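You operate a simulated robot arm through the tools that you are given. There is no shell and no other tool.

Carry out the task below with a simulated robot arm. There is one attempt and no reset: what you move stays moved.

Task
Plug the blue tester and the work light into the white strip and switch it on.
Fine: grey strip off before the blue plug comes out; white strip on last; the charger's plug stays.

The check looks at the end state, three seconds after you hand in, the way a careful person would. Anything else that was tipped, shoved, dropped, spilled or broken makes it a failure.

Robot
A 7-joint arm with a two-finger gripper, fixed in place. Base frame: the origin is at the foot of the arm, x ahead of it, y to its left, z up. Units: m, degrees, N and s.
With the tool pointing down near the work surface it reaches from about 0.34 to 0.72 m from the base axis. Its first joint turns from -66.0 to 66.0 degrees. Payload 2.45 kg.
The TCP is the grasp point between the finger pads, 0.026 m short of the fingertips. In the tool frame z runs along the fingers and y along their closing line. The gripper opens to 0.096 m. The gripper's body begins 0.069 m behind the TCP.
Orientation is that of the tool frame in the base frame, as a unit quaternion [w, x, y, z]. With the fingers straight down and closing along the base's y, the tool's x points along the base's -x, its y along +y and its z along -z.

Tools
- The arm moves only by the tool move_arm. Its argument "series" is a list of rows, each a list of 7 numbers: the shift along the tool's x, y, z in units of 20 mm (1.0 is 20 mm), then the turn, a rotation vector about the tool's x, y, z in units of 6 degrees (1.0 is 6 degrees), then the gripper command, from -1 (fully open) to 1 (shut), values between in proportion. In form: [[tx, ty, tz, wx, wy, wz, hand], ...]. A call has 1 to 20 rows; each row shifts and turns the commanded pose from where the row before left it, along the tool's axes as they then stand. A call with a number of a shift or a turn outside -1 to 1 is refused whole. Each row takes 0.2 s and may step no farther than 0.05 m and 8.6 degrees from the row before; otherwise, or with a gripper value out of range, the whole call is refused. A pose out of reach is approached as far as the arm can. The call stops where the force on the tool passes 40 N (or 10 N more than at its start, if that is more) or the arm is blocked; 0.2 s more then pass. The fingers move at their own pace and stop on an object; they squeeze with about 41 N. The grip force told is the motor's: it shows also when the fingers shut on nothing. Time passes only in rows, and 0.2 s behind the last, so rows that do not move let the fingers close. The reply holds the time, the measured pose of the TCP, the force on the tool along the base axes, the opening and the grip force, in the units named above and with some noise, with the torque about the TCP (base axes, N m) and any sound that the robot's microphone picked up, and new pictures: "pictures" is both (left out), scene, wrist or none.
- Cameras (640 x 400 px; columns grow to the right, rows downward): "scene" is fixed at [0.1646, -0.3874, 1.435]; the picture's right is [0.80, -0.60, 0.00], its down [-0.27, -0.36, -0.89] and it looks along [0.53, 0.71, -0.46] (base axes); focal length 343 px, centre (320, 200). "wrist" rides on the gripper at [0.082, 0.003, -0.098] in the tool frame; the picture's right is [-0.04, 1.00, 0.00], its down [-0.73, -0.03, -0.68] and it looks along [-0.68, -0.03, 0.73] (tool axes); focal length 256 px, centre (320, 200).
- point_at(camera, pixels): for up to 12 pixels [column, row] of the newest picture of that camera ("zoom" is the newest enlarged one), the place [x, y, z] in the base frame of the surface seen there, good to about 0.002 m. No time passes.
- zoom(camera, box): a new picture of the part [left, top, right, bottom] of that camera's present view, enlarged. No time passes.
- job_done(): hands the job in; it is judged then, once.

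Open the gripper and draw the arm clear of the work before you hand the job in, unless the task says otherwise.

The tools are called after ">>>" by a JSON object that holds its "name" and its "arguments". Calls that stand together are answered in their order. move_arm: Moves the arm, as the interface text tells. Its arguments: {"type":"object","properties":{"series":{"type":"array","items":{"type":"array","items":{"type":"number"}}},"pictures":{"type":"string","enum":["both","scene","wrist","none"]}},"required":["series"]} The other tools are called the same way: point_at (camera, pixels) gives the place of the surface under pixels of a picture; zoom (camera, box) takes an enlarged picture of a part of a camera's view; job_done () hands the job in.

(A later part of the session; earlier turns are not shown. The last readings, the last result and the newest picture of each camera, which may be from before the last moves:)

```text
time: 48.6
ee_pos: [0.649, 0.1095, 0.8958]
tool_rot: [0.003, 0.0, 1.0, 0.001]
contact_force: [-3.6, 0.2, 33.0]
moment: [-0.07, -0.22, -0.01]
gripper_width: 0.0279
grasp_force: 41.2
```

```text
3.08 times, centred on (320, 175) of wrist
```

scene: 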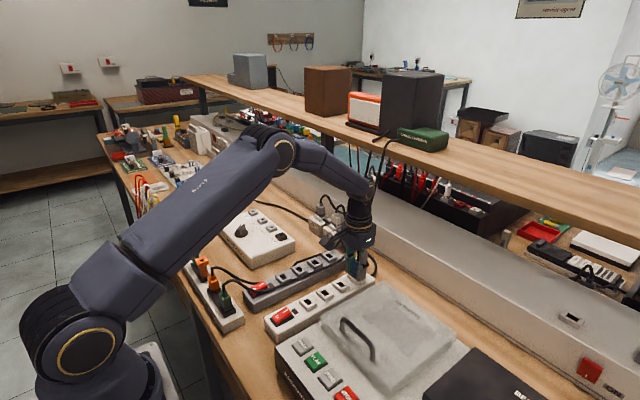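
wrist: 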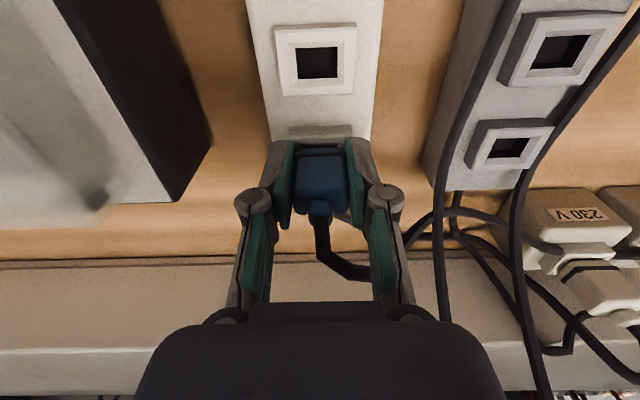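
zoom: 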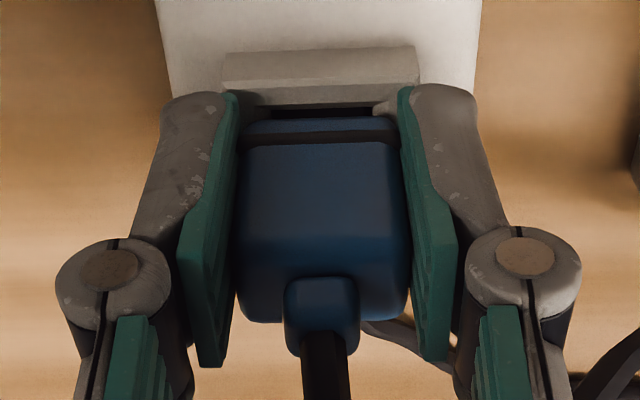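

Geometry from the hover view puts the plug's body bottom at TCP−27 mm, which matches its seated position in the grey strip to within about 1 mm. I relax the push, release, rise clear, and compare heights against the earlier values.

>>> {"name": "move_arm", "arguments": {"series": [[0, 0, -0.08, 0, 0, 0, 1], [0, 0, -0.07, 0, 0, 0, 1], [0, 0, 0, 0, 0, 0, 0.3], [0, 0, 0, 0, 0, 0, 0.04], [0, 0, 0, 0, 0, 0, 0.04], [0, 0, -0.3, 0, 0, 0, 0.04], [0, 0, -0.6, 0, 0, 0, 0.04], [0, 0, -0.8, 0, 0, 0, 0.04], [0, 0, -0.8, 0, 0, 0, 0.04], [0, 0, -0.8, 0, 0, 0, 0.04], [0.9, 0, -0.6, 0, 0, 0, 0.04], [0.9, 0, -0.6, 0, 0, 0, 0.04], [0, 0, 0, 0, 0, 0, 0.04]], "pictures": "both"}}

>>> {"name": "zoom", "arguments": {"camera": "wrist", "box": [220, 80, 480, 240]}}

>>> {"name": "zoom", "arguments": {"camera": "scene", "box": [330, 240, 390, 300]}}

```text
time: 51.4
ee_pos: [0.6124, 0.1084, 0.9869]
tool_rot: [0.0, 0.0, 1.0, 0.001]
contact_force: [0.5, -0.3, 0.2]
moment: [-0.01, 0.0, 0.01]
gripper_width: 0.046
grasp_force: 0.1
```

scene: 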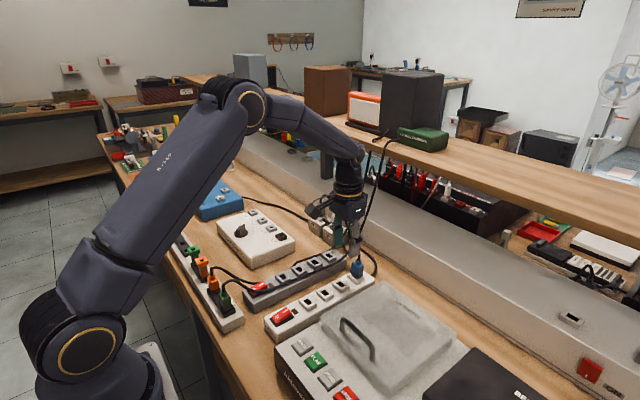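
wrist: 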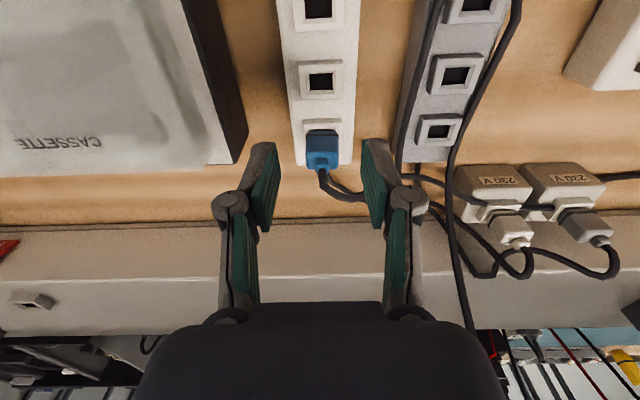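

```text
2.46 times, centred on (350, 160) of wrist
```

zoom: 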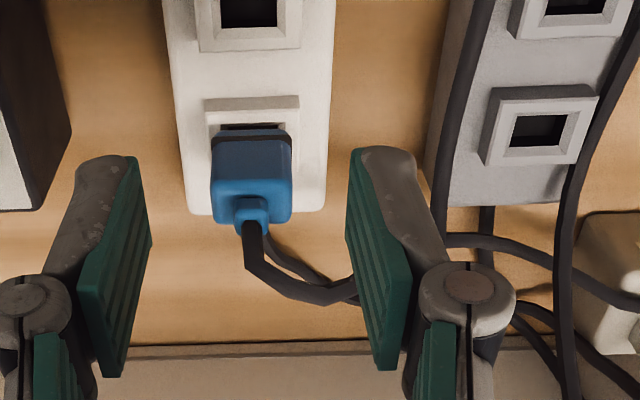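

```text
6.67 times, centred on (360, 270) of scene
```

zoom: 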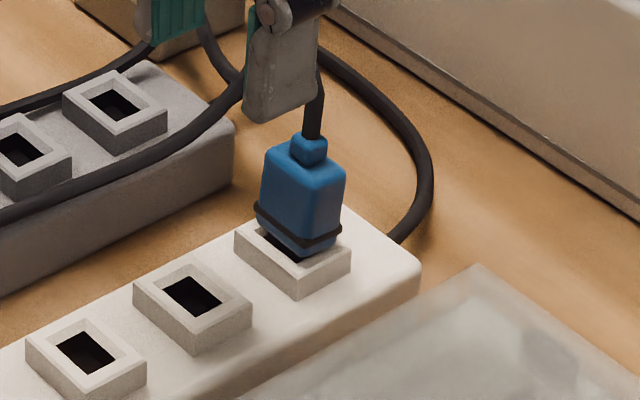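

The plug now stands upright in white slot 4 at (322,150). I'm measuring its top, nub and base strip in the enlarged scene view to compare with the grey-strip values (top ≈0.900, nub ≈0.910 from this camera).

>>> {"name": "point_at", "arguments": {"camera": "zoom", "pixels": [[280, 165], [325, 168], [300, 172], [305, 150], [297, 142], [320, 145], [280, 240], [300, 248], [330, 240], [268, 243], [262, 200], [340, 200]]}}

>>> {"name": "zoom", "arguments": {"camera": "wrist", "box": [280, 100, 370, 190]}}

```text
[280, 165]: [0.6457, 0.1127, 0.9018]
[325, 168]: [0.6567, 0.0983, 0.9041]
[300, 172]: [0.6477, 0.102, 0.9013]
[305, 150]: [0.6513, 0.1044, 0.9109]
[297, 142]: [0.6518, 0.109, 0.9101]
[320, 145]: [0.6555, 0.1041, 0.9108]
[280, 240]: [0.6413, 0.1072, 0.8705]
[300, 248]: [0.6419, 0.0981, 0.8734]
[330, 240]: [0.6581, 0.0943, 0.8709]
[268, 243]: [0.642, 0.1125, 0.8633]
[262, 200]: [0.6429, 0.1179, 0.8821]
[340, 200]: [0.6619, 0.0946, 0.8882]
```

```text
4.44 times, centred on (325, 145) of wrist
```

zoom: 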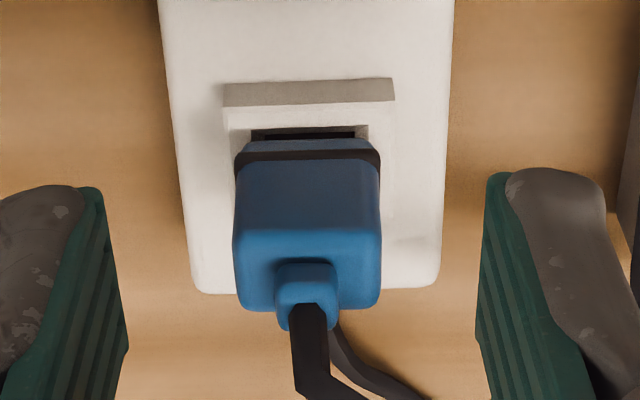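

The nub measures 0.9106 against 0.9097 in the grey strip, so it's within about 1 mm of the same depth. I'm comparing how the seated plugs on the 230 V boxes look at their bases.

>>> {"name": "zoom", "arguments": {"camera": "wrist", "box": [440, 150, 640, 290]}}

>>> {"name": "zoom", "arguments": {"camera": "scene", "box": [185, 245, 245, 325]}}

```text
2.86 times, centred on (540, 220) of wrist
```

zoom: 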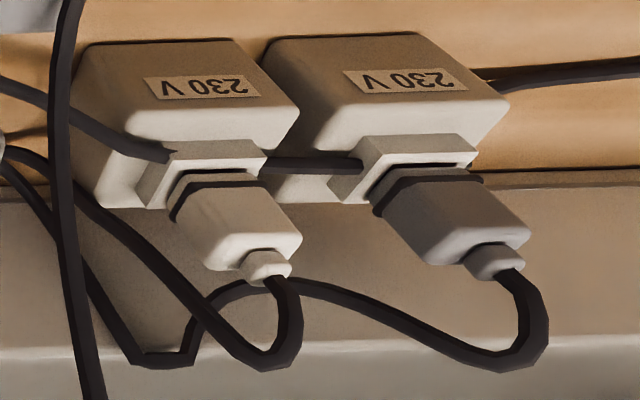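

```text
5.00 times, centred on (215, 285) of scene
```

zoom: 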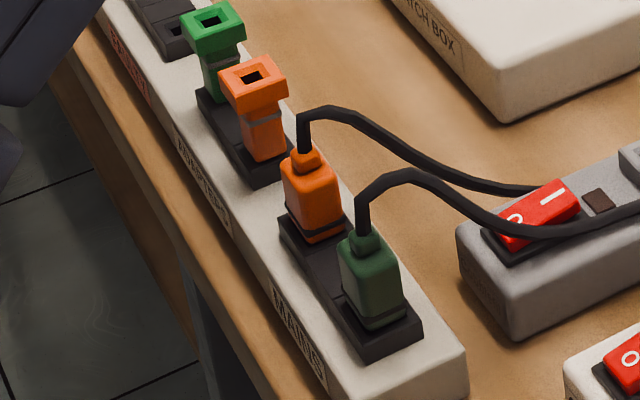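

The blue plug may still be 1–2 mm proud, so I'd like one more careful push. First I'm measuring where its lead runs, so the +y finger doesn't come down on it.

>>> {"name": "point_at", "arguments": {"camera": "wrist", "pixels": [[322, 172], [325, 182], [335, 195], [345, 198], [358, 197], [330, 183], [340, 188], [412, 180], [430, 182], [455, 200], [440, 225], [320, 170]]}}

>>> {"name": "zoom", "arguments": {"camera": "scene", "box": [310, 195, 400, 285]}}

```text
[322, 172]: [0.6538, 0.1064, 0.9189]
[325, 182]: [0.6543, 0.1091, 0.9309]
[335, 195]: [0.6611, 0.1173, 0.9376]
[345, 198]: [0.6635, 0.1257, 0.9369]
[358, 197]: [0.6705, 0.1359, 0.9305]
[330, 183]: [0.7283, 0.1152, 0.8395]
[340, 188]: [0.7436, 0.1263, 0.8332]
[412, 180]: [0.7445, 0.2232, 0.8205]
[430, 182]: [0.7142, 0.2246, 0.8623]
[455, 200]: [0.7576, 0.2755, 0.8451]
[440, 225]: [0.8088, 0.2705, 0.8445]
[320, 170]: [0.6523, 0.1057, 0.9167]
```

```text
4.44 times, centred on (355, 240) of scene
```

zoom: 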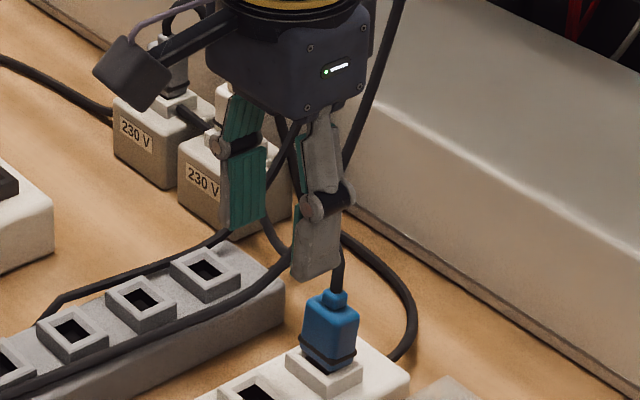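

The lead crosses the finger's y-range at x≈0.668 or more, clear of the fingers' 0.660 edge. I return over the plug and lower around it, hand still open 46 mm.

>>> {"name": "move_arm", "arguments": {"series": [[-0.9, 0, 0, 0, 0, 0, 0.04], [-0.9, 0, 0, 0, 0, 0, 0.04], [0, 0, 0.8, 0, 0, 0, 0.04], [0, 0, 0.8, 0, 0, 0, 0.04], [0, 0, 0.8, 0, 0, 0, 0.04], [0, 0, 0.8, 0, 0, 0, 0.04], [0, 0, 0.8, 0, 0, 0, 0.04], [0, 0, 0.5, 0, 0, 0, 0.04], [0, 0, 0, 0, 0, 0, 0.3], [0, 0, 0, 0, 0, 0, 1], [0, 0, 0, 0, 0, 0, 1], [0, 0, 0, 0, 0, 0, 1]], "pictures": "wrist"}}

```text
time: 54.0
ee_pos: [0.6493, 0.1091, 0.897]
tool_rot: [0.0, -0.001, 1.0, 0.0]
contact_force: [1.5, -4.7, 0.5]
moment: [-0.12, -0.03, 0.0]
gripper_width: 0.028
grasp_force: 41.2
```

wrist: 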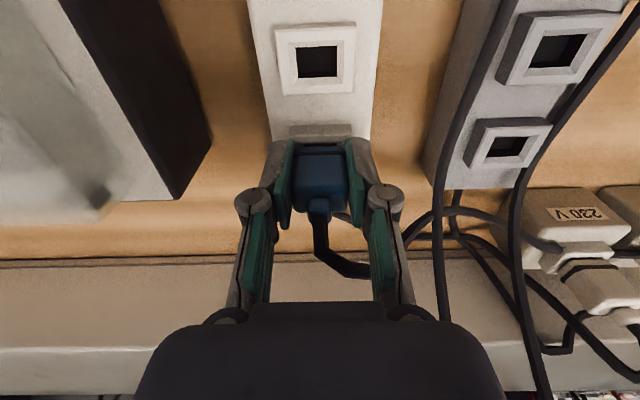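

Gripped again, with a small −y side force of 4.7 N. I trim 0.5 mm in −y, then push down in small steps.

>>> {"name": "move_arm", "arguments": {"series": [[0, -0.025, 0, 0, 0, 0, 1], [0, 0, 0.06, 0, 0, 0, 1], [0, 0, 0.06, 0, 0, 0, 1], [0, 0, 0.05, 0, 0, 0, 1], [0, 0, 0, 0, 0, 0, 1]], "pictures": "none"}}

```text
time: 55.2
ee_pos: [0.6496, 0.1097, 0.8964]
tool_rot: [0.004, 0.0, 1.0, 0.001]
contact_force: [-6.5, -4.2, 37.6]
moment: [-0.13, -0.18, 0.0]
gripper_width: 0.028
grasp_force: 41.1
```

It's hard against a stop: 3.4 mm of commanded push moved it only 0.6 mm, at 38 N. I relieve the sideways loads a little and apply a last small push to be sure.

>>> {"name": "move_arm", "arguments": {"series": [[0.025, -0.02, 0, 0, 0, 0, 1], [0.015, -0.02, 0, 0, 0, 0, 1], [0, 0, 0.03, 0, 0, 0, 1], [0, 0, 0.03, 0, 0, 0, 1], [0, 0, 0, 0, 0, 0, 1]], "pictures": "both"}}

>>> {"name": "zoom", "arguments": {"camera": "scene", "box": [335, 250, 385, 300]}}

```text
time: 56.4
ee_pos: [0.6499, 0.1098, 0.8966]
tool_rot: [0.005, 0.0, 1.0, 0.002]
contact_force: [0.4, 4.9, 38.7]
moment: [0.19, -0.34, 0.02]
gripper_width: 0.028
grasp_force: 41.1
```

scene: 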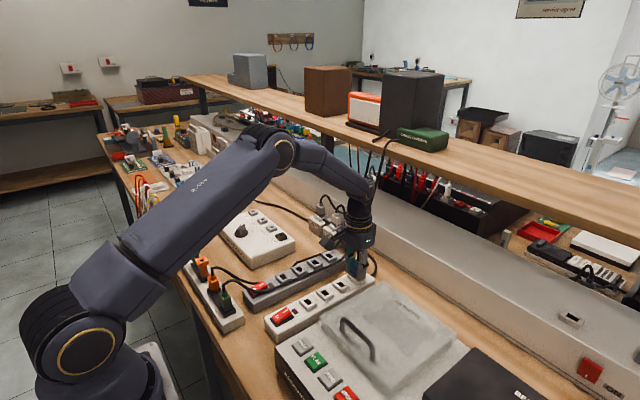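
wrist: 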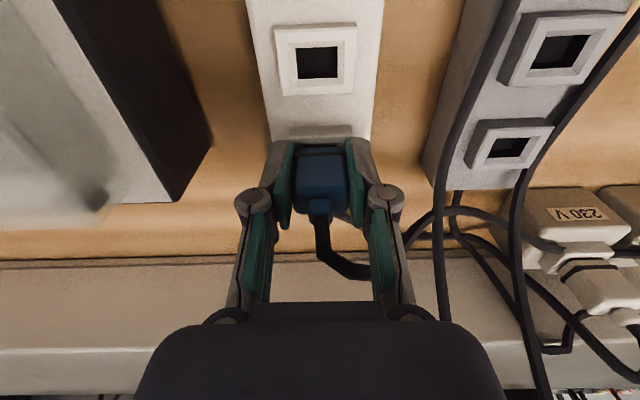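

```text
8.00 times, centred on (360, 275) of scene
```

zoom: 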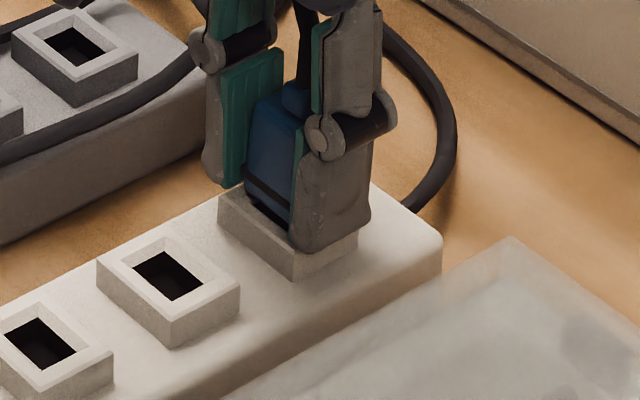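

The base now looks closed up, with only the blue strip visible below the black band. I relax the push, release and lift clear to check again.

>>> {"name": "move_arm", "arguments": {"series": [[0, 0.02, -0.08, 0, 0, 0, 1], [0, 0, -0.09, 0, 0, 0, 1], [0, 0, 0, 0, 0, 0, 0.3], [0, 0, 0, 0, 0, 0, 0.04], [0, 0, 0, 0, 0, 0, 0.04], [0, 0, -0.3, 0, 0, 0, 0.04], [0, 0, -0.6, 0, 0, 0, 0.04], [0, 0, -0.8, 0, 0, 0, 0.04], [0, 0, -0.8, 0, 0, 0, 0.04], [0, 0, -0.8, 0, 0, 0, 0.04], [0.9, 0, -0.6, 0, 0, 0, 0.04], [0.9, 0, -0.6, 0, 0, 0, 0.04], [0, 0, 0, 0, 0, 0, 0.04]], "pictures": "both"}}

>>> {"name": "zoom", "arguments": {"camera": "wrist", "box": [280, 100, 370, 190]}}

>>> {"name": "zoom", "arguments": {"camera": "scene", "box": [330, 240, 390, 300]}}

>>> {"name": "point_at", "arguments": {"camera": "zoom", "pixels": [[280, 165], [325, 168], [300, 172], [305, 150], [297, 142], [320, 145], [280, 240], [300, 248], [330, 240], [268, 243], [262, 200], [340, 200]]}}

```text
time: 59.2
ee_pos: [0.6137, 0.1084, 0.9842]
tool_rot: [0.0, 0.0, 1.0, 0.0]
contact_force: [-0.6, -0.4, -0.7]
moment: [0.0, 0.0, -0.01]
gripper_width: 0.0461
grasp_force: 0.1
```

scene: 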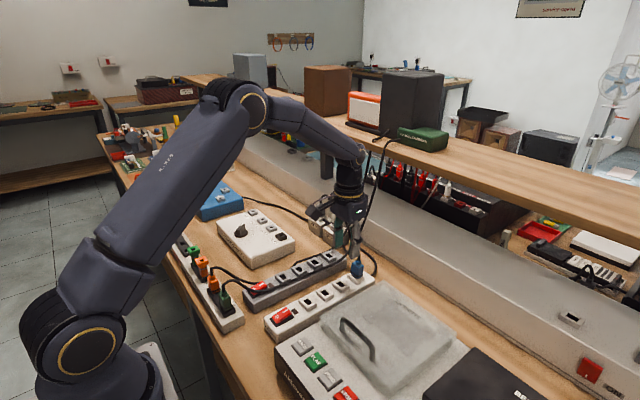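
wrist: 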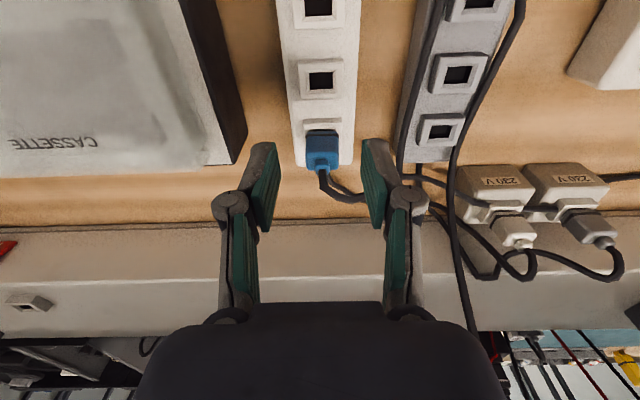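

```text
4.44 times, centred on (325, 145) of wrist
```

zoom: 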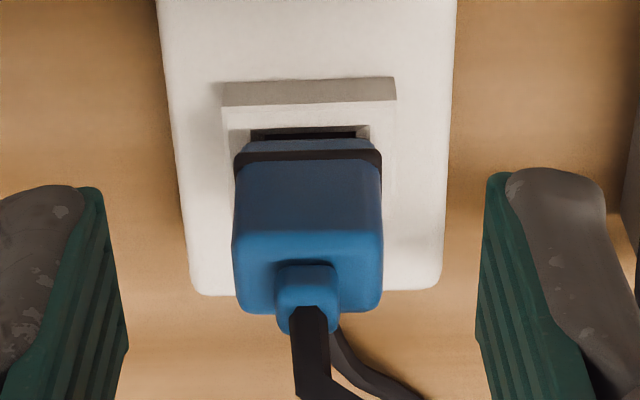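

```text
6.67 times, centred on (360, 270) of scene
```

zoom: 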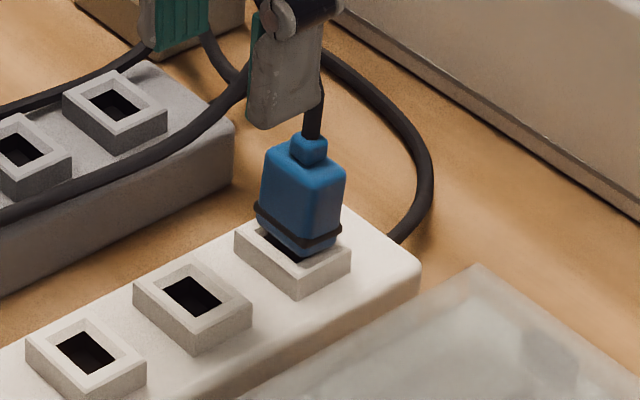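

```text
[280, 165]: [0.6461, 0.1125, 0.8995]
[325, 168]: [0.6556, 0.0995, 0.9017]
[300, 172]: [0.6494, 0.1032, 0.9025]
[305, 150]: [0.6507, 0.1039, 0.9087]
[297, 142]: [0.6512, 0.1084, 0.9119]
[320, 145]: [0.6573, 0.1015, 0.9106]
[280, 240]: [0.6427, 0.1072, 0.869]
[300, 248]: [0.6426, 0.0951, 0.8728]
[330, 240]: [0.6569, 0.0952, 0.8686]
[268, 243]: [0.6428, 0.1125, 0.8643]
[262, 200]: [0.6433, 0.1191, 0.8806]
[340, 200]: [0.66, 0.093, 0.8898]
```

The views are unchanged after the extra push, so the plug is fully bottomed (nub ≈0.9104 against 0.9096 in the grey strip). Next I raise the hand and move back toward the mains rail to look at the orange work-light plug.

>>> {"name": "move_arm", "arguments": {"series": [[0.2, 0, -0.8, 0, 0, 0, 0.04], [0.5, 0.3, -0.8, 0, 0, 0, 0.04], [0.9, 0.8, -0.8, 0, 0, 0, 0.04], [0.9, 0.85, -0.4, 0, 0, 0, 0.04], [0.9, 0.85, 0, 0, 0, 0, 0.04], [0.9, 0.85, 0, 0, 0, 0, 0.04], [0.9, 0.85, 0, 0, 0, 0, 0.04], [0.9, 0.85, 0, 0, 0, 0, 0.04], [0.9, 0.85, 0, 0, 0, 0, 0.04], [0.9, 0.85, 0, 0, 0, 0, 0.04], [0.9, 0.5, 0, 0, 0, 0, 0.04], [0.9, 0, 0, 0, 0, 0, 0.04], [0, 0, 0, 0, 0, 0, 0.04]]}}

```text
time: 62.0
ee_pos: [0.4173, 0.2607, 1.0421]
tool_rot: [0.0, 0.0, 1.0, 0.001]
contact_force: [0.0, 0.2, 0.0]
moment: [0.01, -0.03, 0.03]
gripper_width: 0.0461
grasp_force: 0.1
```

scene: 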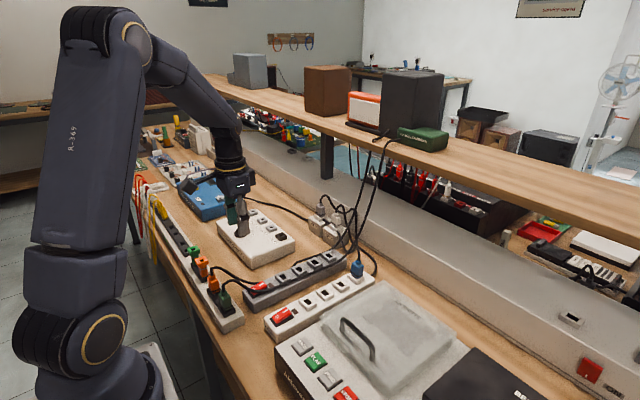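
wrist: 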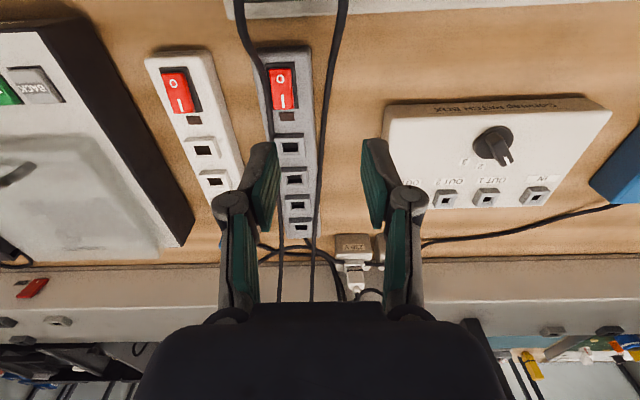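

The arm is clear of the work. I'm enlarging the rail with the orange plug near (213,282) and taking an unobstructed look at the blue plug near (357,268).

>>> {"name": "zoom", "arguments": {"camera": "scene", "box": [185, 250, 245, 310]}}

>>> {"name": "point_at", "arguments": {"camera": "zoom", "pixels": [[275, 200], [330, 200], [300, 225], [320, 185], [280, 170], [295, 145], [310, 150], [320, 245], [285, 245], [300, 265], [350, 230], [310, 165]]}}

>>> {"name": "zoom", "arguments": {"camera": "scene", "box": [310, 190, 410, 300]}}

```text
6.67 times, centred on (215, 280) of scene
```

zoom: 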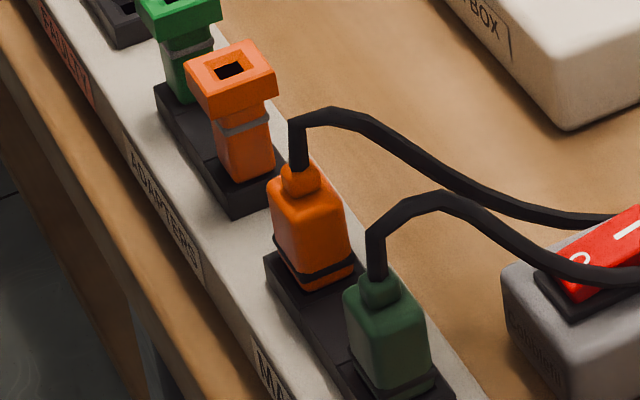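

```text
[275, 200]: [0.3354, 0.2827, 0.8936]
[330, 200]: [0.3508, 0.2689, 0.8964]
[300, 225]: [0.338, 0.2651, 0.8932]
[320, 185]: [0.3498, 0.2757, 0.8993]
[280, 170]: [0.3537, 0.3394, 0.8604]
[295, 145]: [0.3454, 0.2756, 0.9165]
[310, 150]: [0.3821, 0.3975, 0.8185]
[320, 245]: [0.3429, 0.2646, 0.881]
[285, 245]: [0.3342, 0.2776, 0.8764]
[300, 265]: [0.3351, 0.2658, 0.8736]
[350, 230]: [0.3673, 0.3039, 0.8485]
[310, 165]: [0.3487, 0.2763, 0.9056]
```

```text
3.64 times, centred on (360, 245) of scene
```

zoom: 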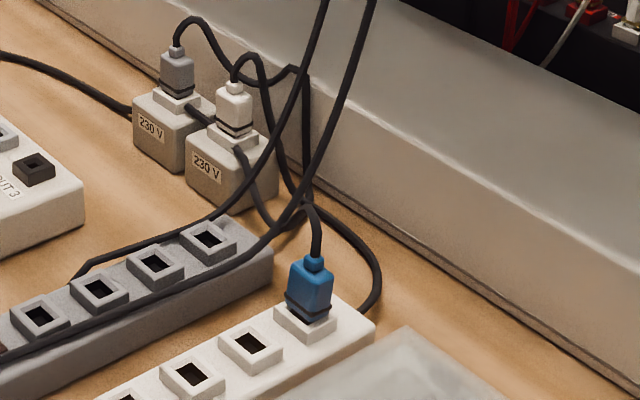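

The rail carries labels beside the sockets ("ADAPTERS", "MAINS" and a red one). These could matter for how the orange plug fits, so I'm enlarging them and the adapters' tops.

>>> {"name": "zoom", "arguments": {"camera": "scene", "box": [150, 195, 210, 275]}}

>>> {"name": "zoom", "arguments": {"camera": "scene", "box": [175, 240, 225, 290]}}

>>> {"name": "zoom", "arguments": {"camera": "scene", "box": [200, 275, 260, 335]}}

>>> {"name": "zoom", "arguments": {"camera": "scene", "box": [260, 265, 380, 345]}}

```text
5.00 times, centred on (180, 235) of scene
```

zoom: 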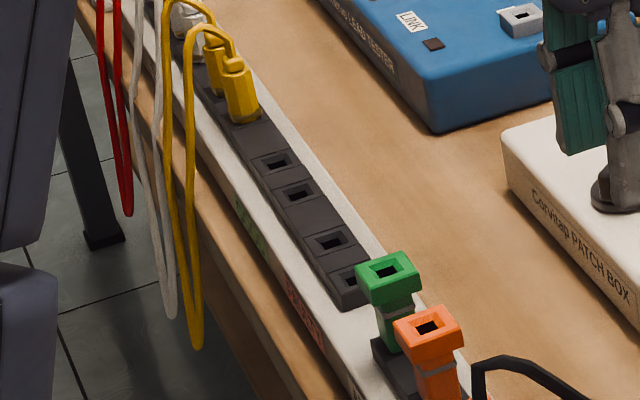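

```text
8.00 times, centred on (200, 265) of scene
```

zoom: 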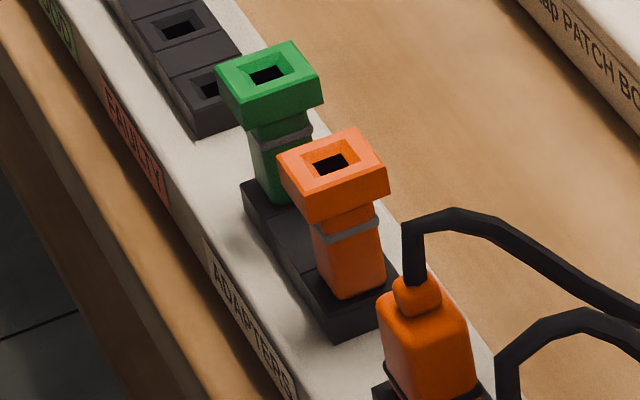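

```text
6.67 times, centred on (230, 305) of scene
```

zoom: 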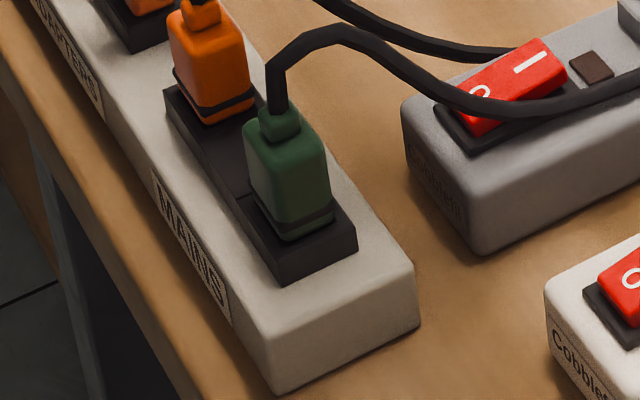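

```text
5.00 times, centred on (320, 305) of scene
```

zoom: 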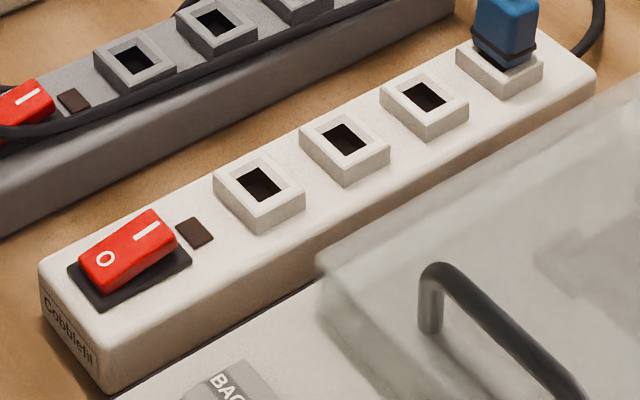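

The rail sections read GOOD, FAULTY, ADAPTERS and MAINS; the adapters are separate pieces, and the orange plug sits in MAINS in the same orientation as the blue one. I shift to (0.37, 0.278) so the wrist camera can see the orange plug from above.

>>> {"name": "move_arm", "arguments": {"series": [[0.78, 0.29, 0, 0, 0, 0, 0.04], [0.78, 0.29, 0, 0, 0, 0, 0.04], [0.79, 0.29, 0, 0, 0, 0, 0.04], [0, 0, 0, 0, 0, 0, 0.04]], "pictures": "both"}}

>>> {"name": "zoom", "arguments": {"camera": "wrist", "box": [200, 0, 440, 120]}}

```text
time: 63.0
ee_pos: [0.3701, 0.276, 1.0405]
tool_rot: [0.0, -0.001, 1.0, 0.0]
contact_force: [0.0, -0.2, -0.6]
moment: [0.02, -0.03, -0.01]
gripper_width: 0.0462
grasp_force: 0.0
```

scene: 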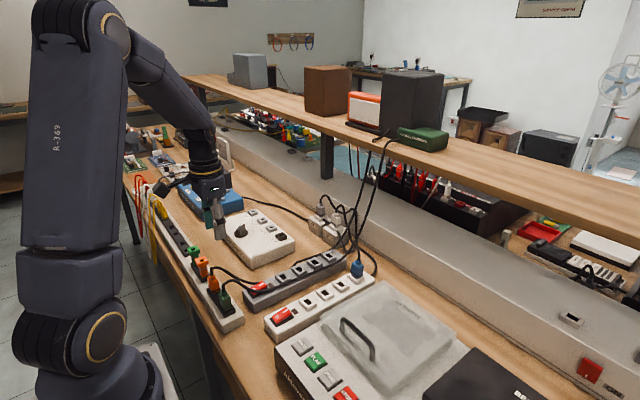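
wrist: 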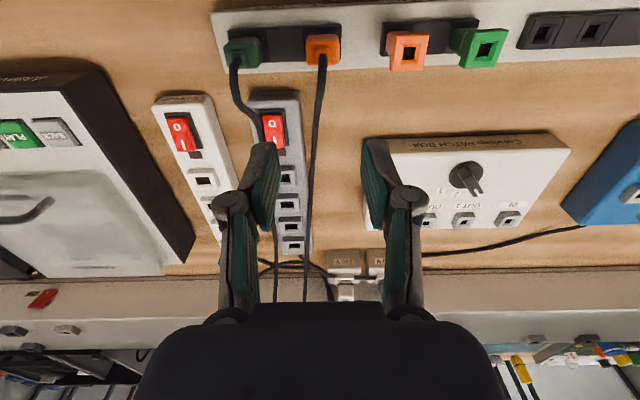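

```text
2.67 times, centred on (320, 60) of wrist
```

zoom: 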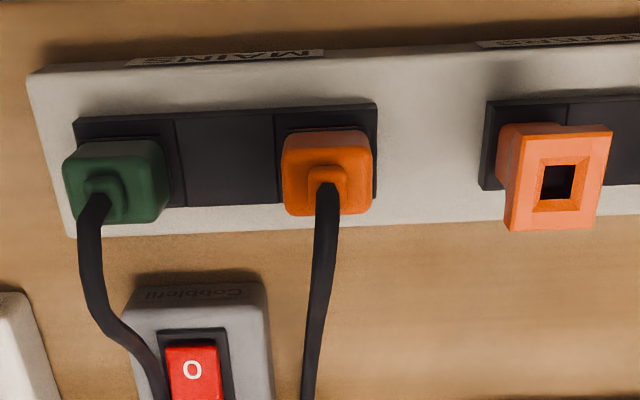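

The orange plug shows at (322,50), its lead leaving toward +x, with the green plug to the left and the orange adapter to the right. I'm measuring all three plus the lead.

>>> {"name": "point_at", "arguments": {"camera": "zoom", "pixels": [[290, 195], [367, 193], [290, 175], [367, 173], [325, 205], [287, 150], [370, 148], [325, 140], [328, 180], [327, 240], [318, 310], [300, 210]]}}

>>> {"name": "point_at", "arguments": {"camera": "zoom", "pixels": [[505, 140], [600, 140], [515, 222], [598, 222], [162, 180], [165, 160], [100, 195], [95, 260], [130, 330], [305, 380], [280, 120], [376, 120]]}}

```text
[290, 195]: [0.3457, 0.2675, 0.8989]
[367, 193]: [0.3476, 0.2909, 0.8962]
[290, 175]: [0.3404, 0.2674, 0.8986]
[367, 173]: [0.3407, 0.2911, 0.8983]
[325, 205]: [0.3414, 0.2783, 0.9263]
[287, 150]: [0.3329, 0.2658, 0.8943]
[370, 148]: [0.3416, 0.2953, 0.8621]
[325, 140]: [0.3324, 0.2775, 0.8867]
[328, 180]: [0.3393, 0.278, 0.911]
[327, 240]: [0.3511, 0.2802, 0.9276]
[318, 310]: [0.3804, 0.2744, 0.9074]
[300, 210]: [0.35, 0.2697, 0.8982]
```

```text
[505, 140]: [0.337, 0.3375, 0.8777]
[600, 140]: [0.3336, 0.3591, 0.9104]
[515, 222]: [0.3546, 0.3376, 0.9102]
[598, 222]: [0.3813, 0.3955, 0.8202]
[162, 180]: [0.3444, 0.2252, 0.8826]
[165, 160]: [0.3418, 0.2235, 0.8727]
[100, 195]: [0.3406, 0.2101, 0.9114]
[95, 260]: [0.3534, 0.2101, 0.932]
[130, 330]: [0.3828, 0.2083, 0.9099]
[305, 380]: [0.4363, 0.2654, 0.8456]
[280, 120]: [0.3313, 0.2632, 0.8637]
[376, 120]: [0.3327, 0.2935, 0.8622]
```

The orange plug is centred at about (0.343, 0.279) with its top at z≈0.8985, and its neighbours leave roughly 10 mm clearance for the open fingers. I move over it and come down to TCP z≈0.935 first.

>>> {"name": "move_arm", "arguments": {"series": [[0.69, 0.05, 0, 0, 0, 0, 0.04], [0.69, 0.055, 0, 0, 0, 0, 0.04], [0, 0, 0.9, 0, 0, 0, 0.04], [0, 0, 0.9, 0, 0, 0, 0.04], [0, 0, 0.9, 0, 0, 0, 0.04], [0, 0, 0.9, 0, 0, 0, 0.04], [0, 0, 0.9, 0, 0, 0, 0.04], [0, 0, 0.8, 0, 0, 0, 0.04], [0, 0, 0, 0, 0, 0, 0.04]], "pictures": "both"}}

>>> {"name": "zoom", "arguments": {"camera": "wrist", "box": [200, 60, 440, 260]}}

>>> {"name": "zoom", "arguments": {"camera": "scene", "box": [160, 210, 270, 320]}}

```text
time: 65.0
ee_pos: [0.3408, 0.2786, 0.935]
tool_rot: [0.0, 0.0, 1.0, 0.0]
contact_force: [-0.7, 0.3, 0.2]
moment: [-0.01, 0.02, 0.01]
gripper_width: 0.0458
grasp_force: 0.0
```

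scene: 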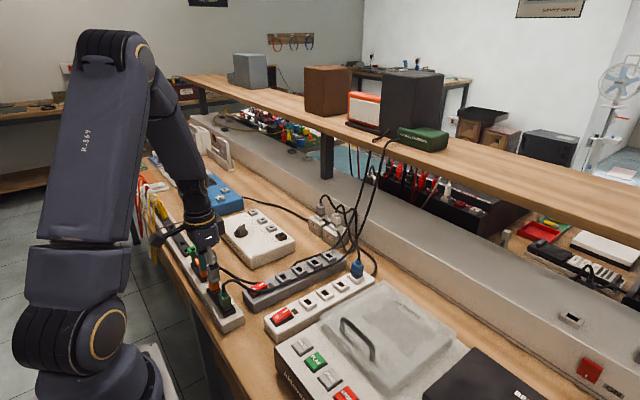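
wrist: 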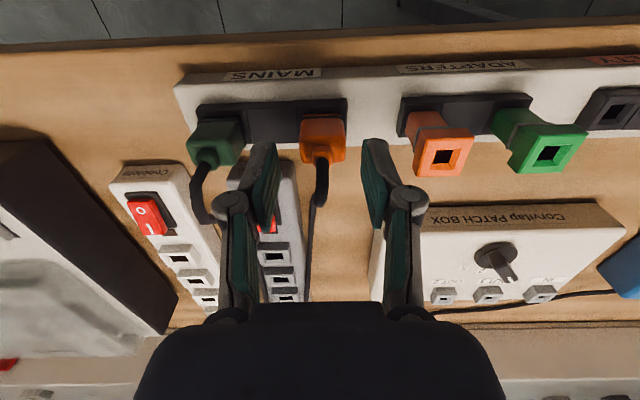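

```text
2.00 times, centred on (320, 160) of wrist
```

zoom: 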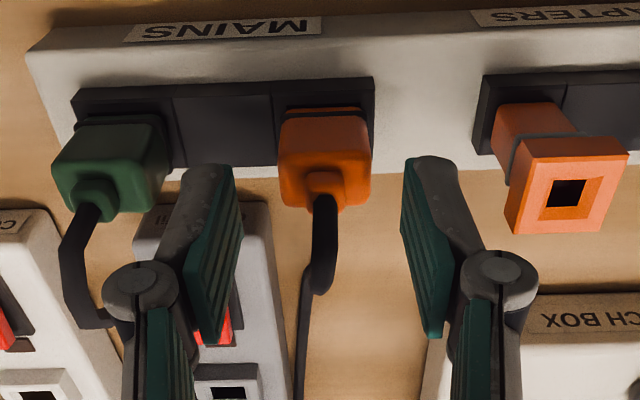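

```text
3.64 times, centred on (215, 265) of scene
```

zoom: 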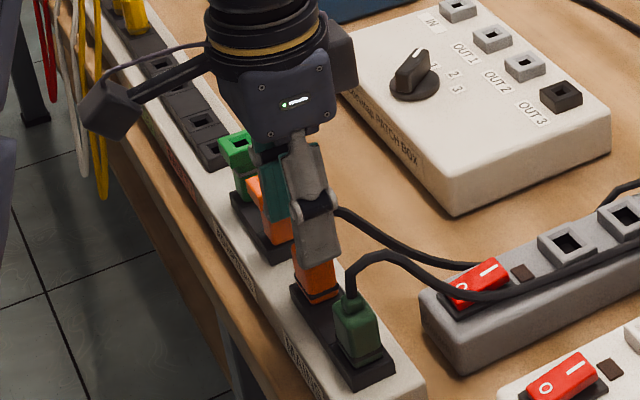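

The orange plug at (322,140) is centred between the fingers, with the green plug and adapter well clear. I lower to TCP z≈0.895.

>>> {"name": "move_arm", "arguments": {"series": [[0, 0, 0.5, 0, 0, 0, 0.04], [0, 0, 0.5, 0, 0, 0, 0.04], [0, 0, 0.5, 0, 0, 0, 0.04], [0, 0, 0.3, 0, 0, 0, 0.04], [0, 0, 0.2, 0, 0, 0, 0.04], [0, 0, 0, 0, 0, 0, 0.04]], "pictures": "wrist"}}

```text
time: 66.4
ee_pos: [0.3429, 0.2789, 0.8947]
tool_rot: [0.0, -0.001, 1.0, 0.0]
contact_force: [-0.3, 0.8, 0.2]
moment: [-0.01, -0.01, 0.03]
gripper_width: 0.0459
grasp_force: 0.1
```

wrist: 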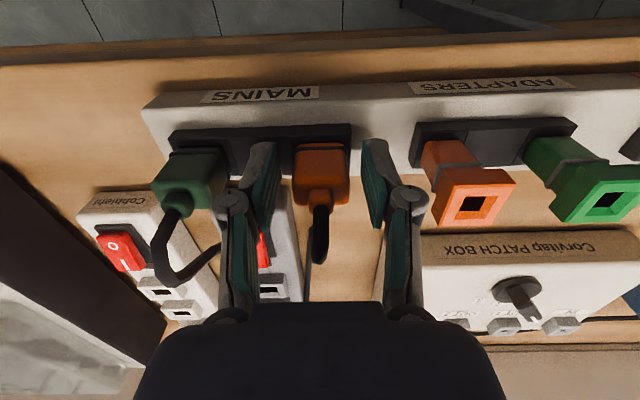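

The pads straddle the orange plug at (321,175) with contact-free clearance. I close on it.

>>> {"name": "move_arm", "arguments": {"series": [[0, 0, 0, 0, 0, 0, 0.3], [0, 0, 0, 0, 0, 0, 0.5], [0, 0, 0, 0, 0, 0, 1], [0, 0, 0, 0, 0, 0, 1], [0, 0, 0, 0, 0, 0, 1]], "pictures": "both"}}

>>> {"name": "zoom", "arguments": {"camera": "scene", "box": [170, 220, 270, 320]}}

```text
time: 67.6
ee_pos: [0.3424, 0.2792, 0.8942]
tool_rot: [0.001, 0.0, 1.0, 0.0]
contact_force: [0.8, -0.2, 0.7]
moment: [0.02, 0.01, -0.02]
gripper_width: 0.028
grasp_force: 41.4
```

scene: 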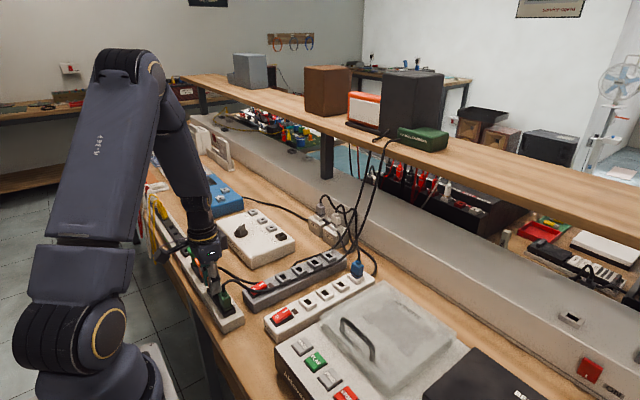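
wrist: 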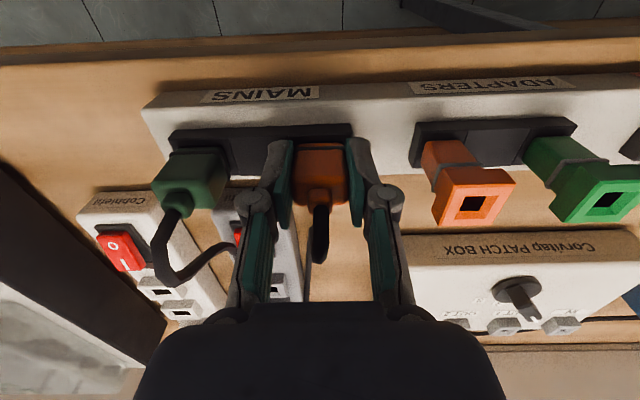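

```text
4.00 times, centred on (220, 270) of scene
```

zoom: 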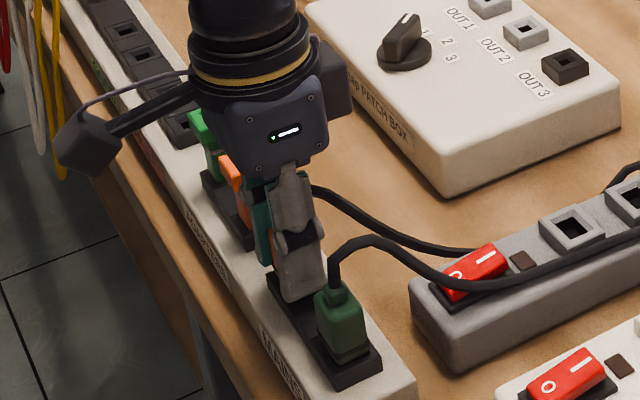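

Gripped at 28 mm with almost no side force. I pull the orange plug straight up gently.

>>> {"name": "move_arm", "arguments": {"series": [[0, 0, -0.1, 0, 0, 0, 1], [0, 0, -0.15, 0, 0, 0, 1], [0, 0, -0.15, 0, 0, 0, 1], [0, 0, -0.2, 0, 0, 0, 1], [0, 0, -0.2, 0, 0, 0, 1], [0, 0, -0.4, 0, 0, 0, 1], [0, 0, -0.6, 0, 0, 0, 1], [0, 0, -0.8, 0, 0, 0, 1], [0, 0, 0, 0, 0, 0, 1]], "pictures": "both"}}

>>> {"name": "zoom", "arguments": {"camera": "scene", "box": [170, 200, 280, 320]}}

```text
time: 69.6
ee_pos: [0.3417, 0.2794, 0.947]
tool_rot: [0.0, 0.0, 1.0, 0.0]
contact_force: [-0.1, -0.2, -0.6]
moment: [0.03, 0.0, 0.03]
gripper_width: 0.0276
grasp_force: 40.8
```

scene: 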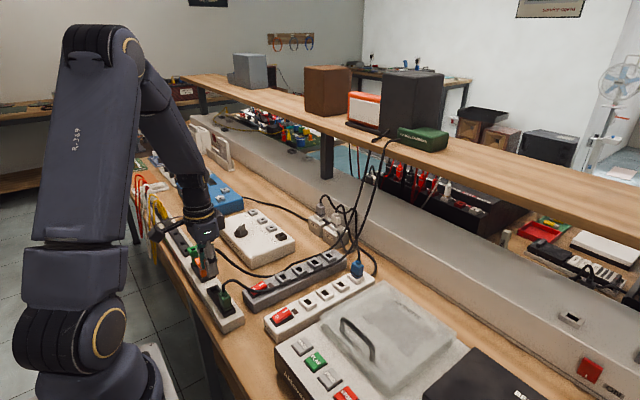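
wrist: 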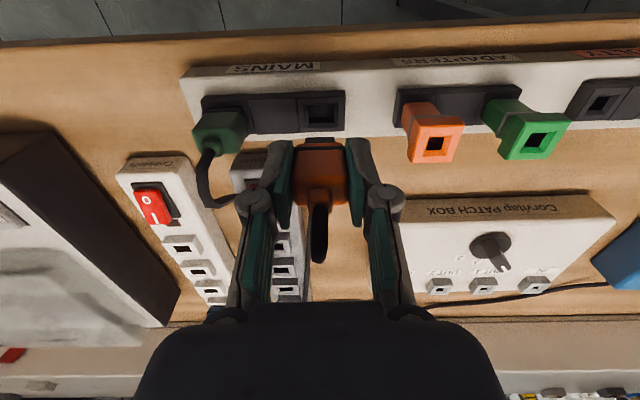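

```text
3.33 times, centred on (225, 260) of scene
```

zoom: 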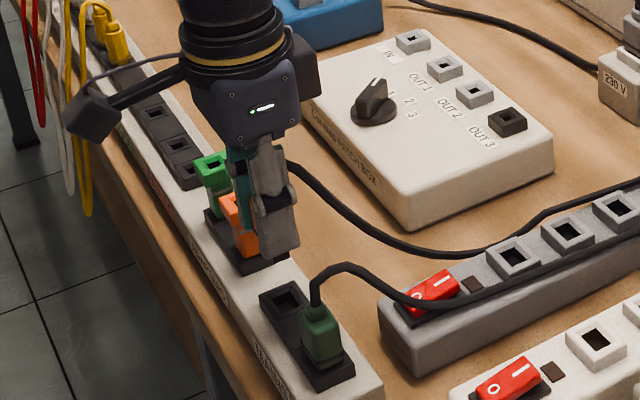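

The orange plug is out; its MAINS socket shows empty at (322,112) and the green charger plug is untouched. I raise it to z≈1.0, above the charger lead's arc, and carry it halfway toward white slot 2.

>>> {"name": "move_arm", "arguments": {"series": [[0, 0, -0.8, 0, 0, 0, 1], [0, 0, -0.9, 0, 0, 0, 1], [0, 0, -0.9, 0, 0, 0, 1], [-0.6, -0.5, 0, 0, 0, 0, 1], [-0.85, -0.7, 0, 0, 0, 0, 1], [-0.85, -0.7, 0, 0, 0, 0, 1], [-0.85, -0.7, 0, 0, 0, 0, 1], [-0.85, -0.7, 0, 0, 0, 0, 1], [-0.85, -0.7, 0, 0, 0, 0, 1], [0, 0, 0, 0, 0, 0, 1]], "pictures": "both"}}

>>> {"name": "zoom", "arguments": {"camera": "scene", "box": [200, 190, 390, 320]}}

```text
time: 71.8
ee_pos: [0.4399, 0.1979, 0.9984]
tool_rot: [0.0, -0.001, 1.0, 0.0]
contact_force: [0.0, 0.8, -0.7]
moment: [0.03, -0.03, 0.01]
gripper_width: 0.0277
grasp_force: 40.9
```

scene: 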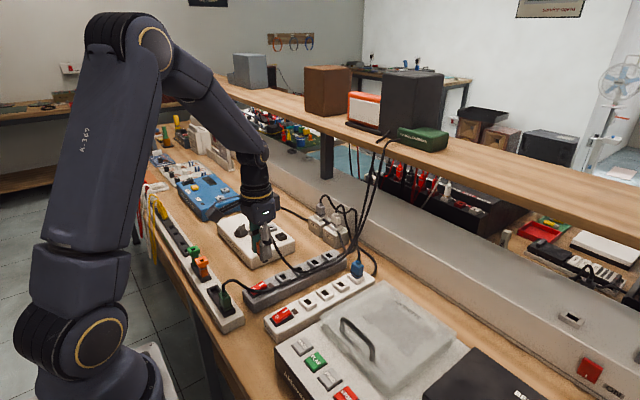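
wrist: 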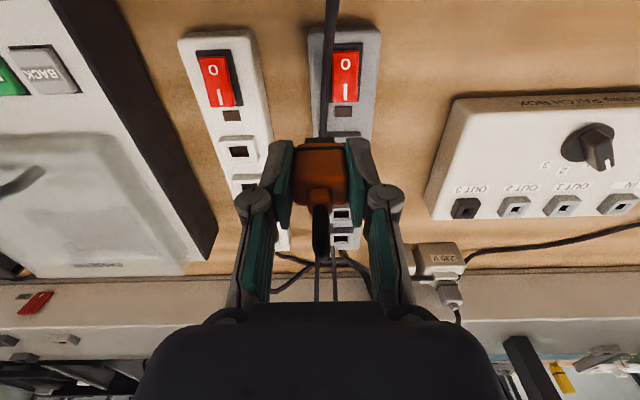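

```text
3.08 times, centred on (295, 255) of scene
```

zoom: 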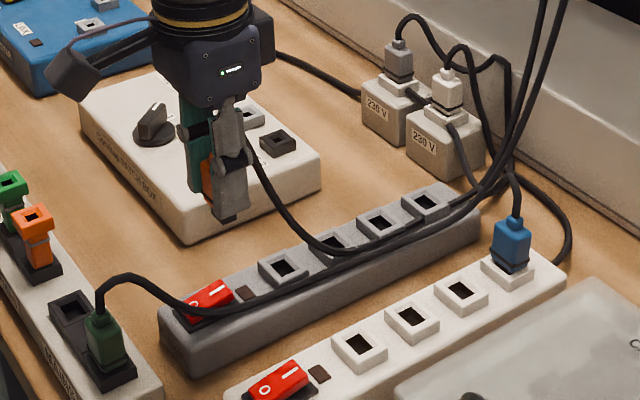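

The lead follows freely over the grey strip. I carry the plug the rest of the way to above white slot 2 at about (0.55, 0.1085).

>>> {"name": "move_arm", "arguments": {"series": [[-0.7, -0.6, 0, 0, 0, 0, 1], [-0.8, -0.65, 0, 0, 0, 0, 1], [-0.8, -0.65, 0, 0, 0, 0, 1], [-0.8, -0.65, 0, 0, 0, 0, 1], [-0.8, -0.65, 0, 0, 0, 0, 1], [-0.8, -0.65, 0, 0, 0, 0, 1], [-0.8, -0.675, 0, 0, 0, 0, 1], [0, 0, 0, 0, 0, 0, 1]], "pictures": "both"}}

>>> {"name": "zoom", "arguments": {"camera": "scene", "box": [250, 190, 400, 320]}}

>>> {"name": "zoom", "arguments": {"camera": "wrist", "box": [250, 50, 390, 180]}}

```text
time: 73.6
ee_pos: [0.5498, 0.1086, 0.9998]
tool_rot: [0.0, 0.0, 1.0, 0.0]
contact_force: [0.4, 0.5, -0.8]
moment: [-0.01, 0.0, 0.01]
gripper_width: 0.0279
grasp_force: 40.9
```

scene: 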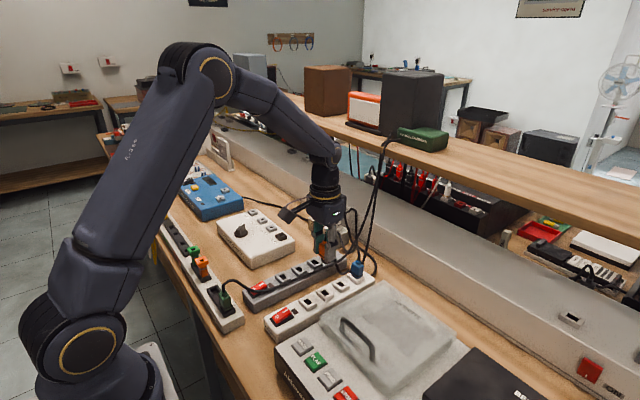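
wrist: 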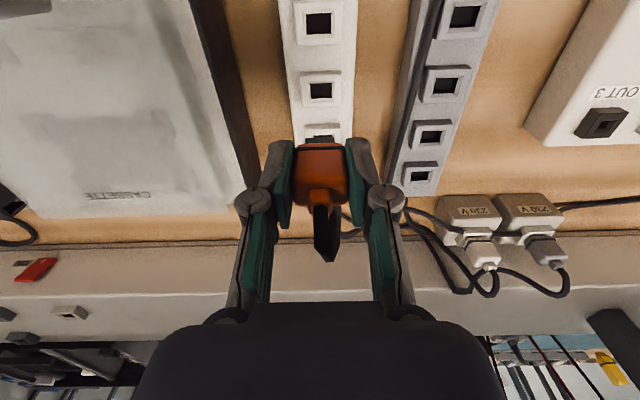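

```text
3.08 times, centred on (325, 255) of scene
```

zoom: 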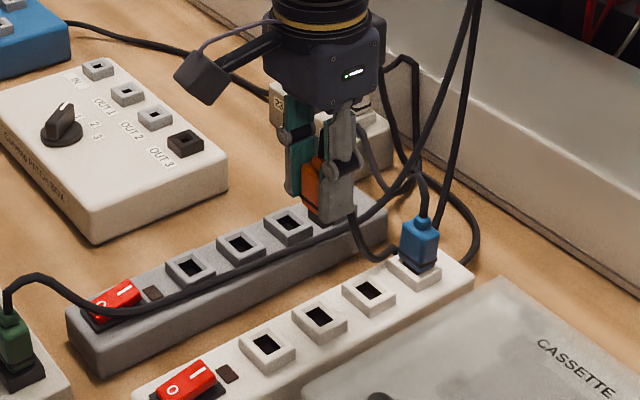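

```text
3.08 times, centred on (320, 115) of wrist
```

zoom: 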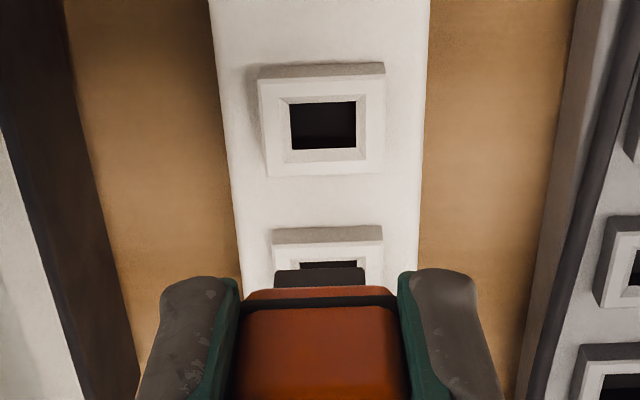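

The plug hangs above slot 2, aligned with the strip. The light's lead now seems to sag near the blue plug, so I'm enlarging that region to understand its path.

>>> {"name": "zoom", "arguments": {"camera": "scene", "box": [320, 190, 400, 290]}}

>>> {"name": "zoom", "arguments": {"camera": "wrist", "box": [280, 180, 480, 320]}}

```text
4.00 times, centred on (360, 240) of scene
```

zoom: 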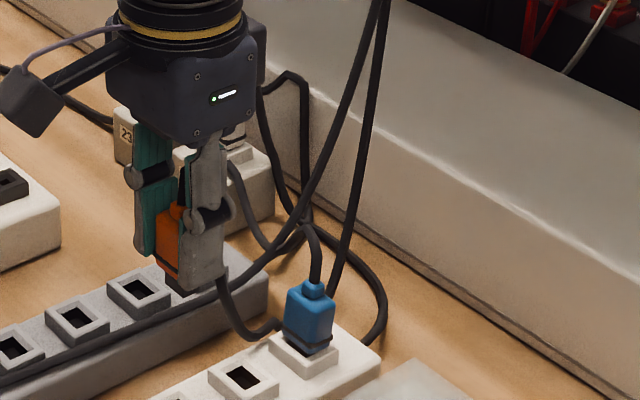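

```text
2.86 times, centred on (380, 250) of wrist
```

zoom: 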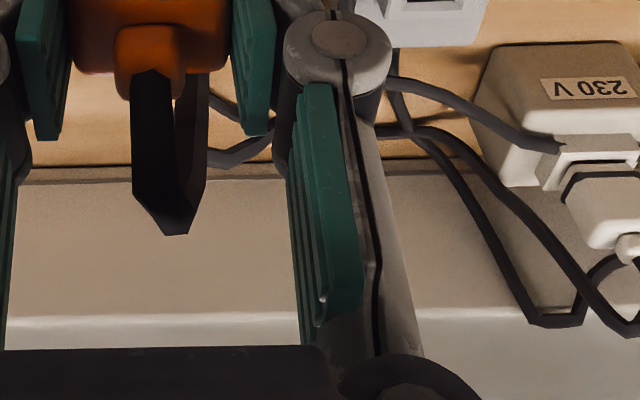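

The light's lead just hangs as a slack loop past the blue plug without pulling on it. Now I'm measuring slot 1, the visible edge of slot 2, and the orange plug's nose to align precisely.

>>> {"name": "zoom", "arguments": {"camera": "wrist", "box": [270, 60, 370, 150]}}

```text
4.44 times, centred on (320, 105) of wrist
```

zoom: 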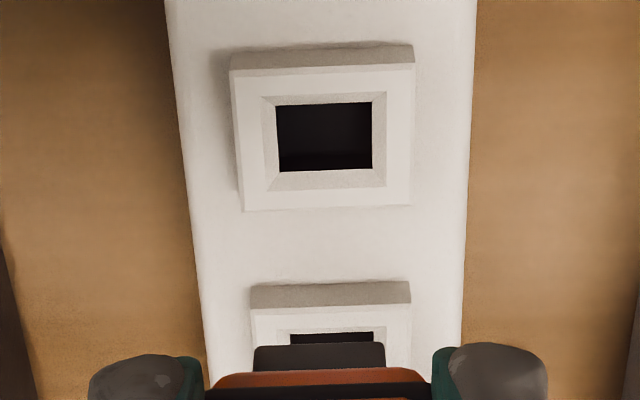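

By geometry the fully visible slot at (323,135) is slot 2 (x≈0.55). I'm sampling its corners and the plug nose.

>>> {"name": "point_at", "arguments": {"camera": "zoom", "pixels": [[238, 72], [408, 68], [404, 202], [250, 207], [265, 98], [384, 94], [384, 184], [270, 189], [258, 358], [382, 355], [320, 352], [320, 375]]}}

```text
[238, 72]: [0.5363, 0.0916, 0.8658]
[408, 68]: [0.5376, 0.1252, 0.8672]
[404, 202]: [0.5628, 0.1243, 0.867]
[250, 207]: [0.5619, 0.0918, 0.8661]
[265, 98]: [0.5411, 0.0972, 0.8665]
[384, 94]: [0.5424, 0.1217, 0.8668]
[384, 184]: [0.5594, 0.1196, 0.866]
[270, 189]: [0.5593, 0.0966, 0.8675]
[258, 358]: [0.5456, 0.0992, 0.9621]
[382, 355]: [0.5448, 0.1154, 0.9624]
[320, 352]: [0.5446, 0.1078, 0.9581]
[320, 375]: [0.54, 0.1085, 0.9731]
```

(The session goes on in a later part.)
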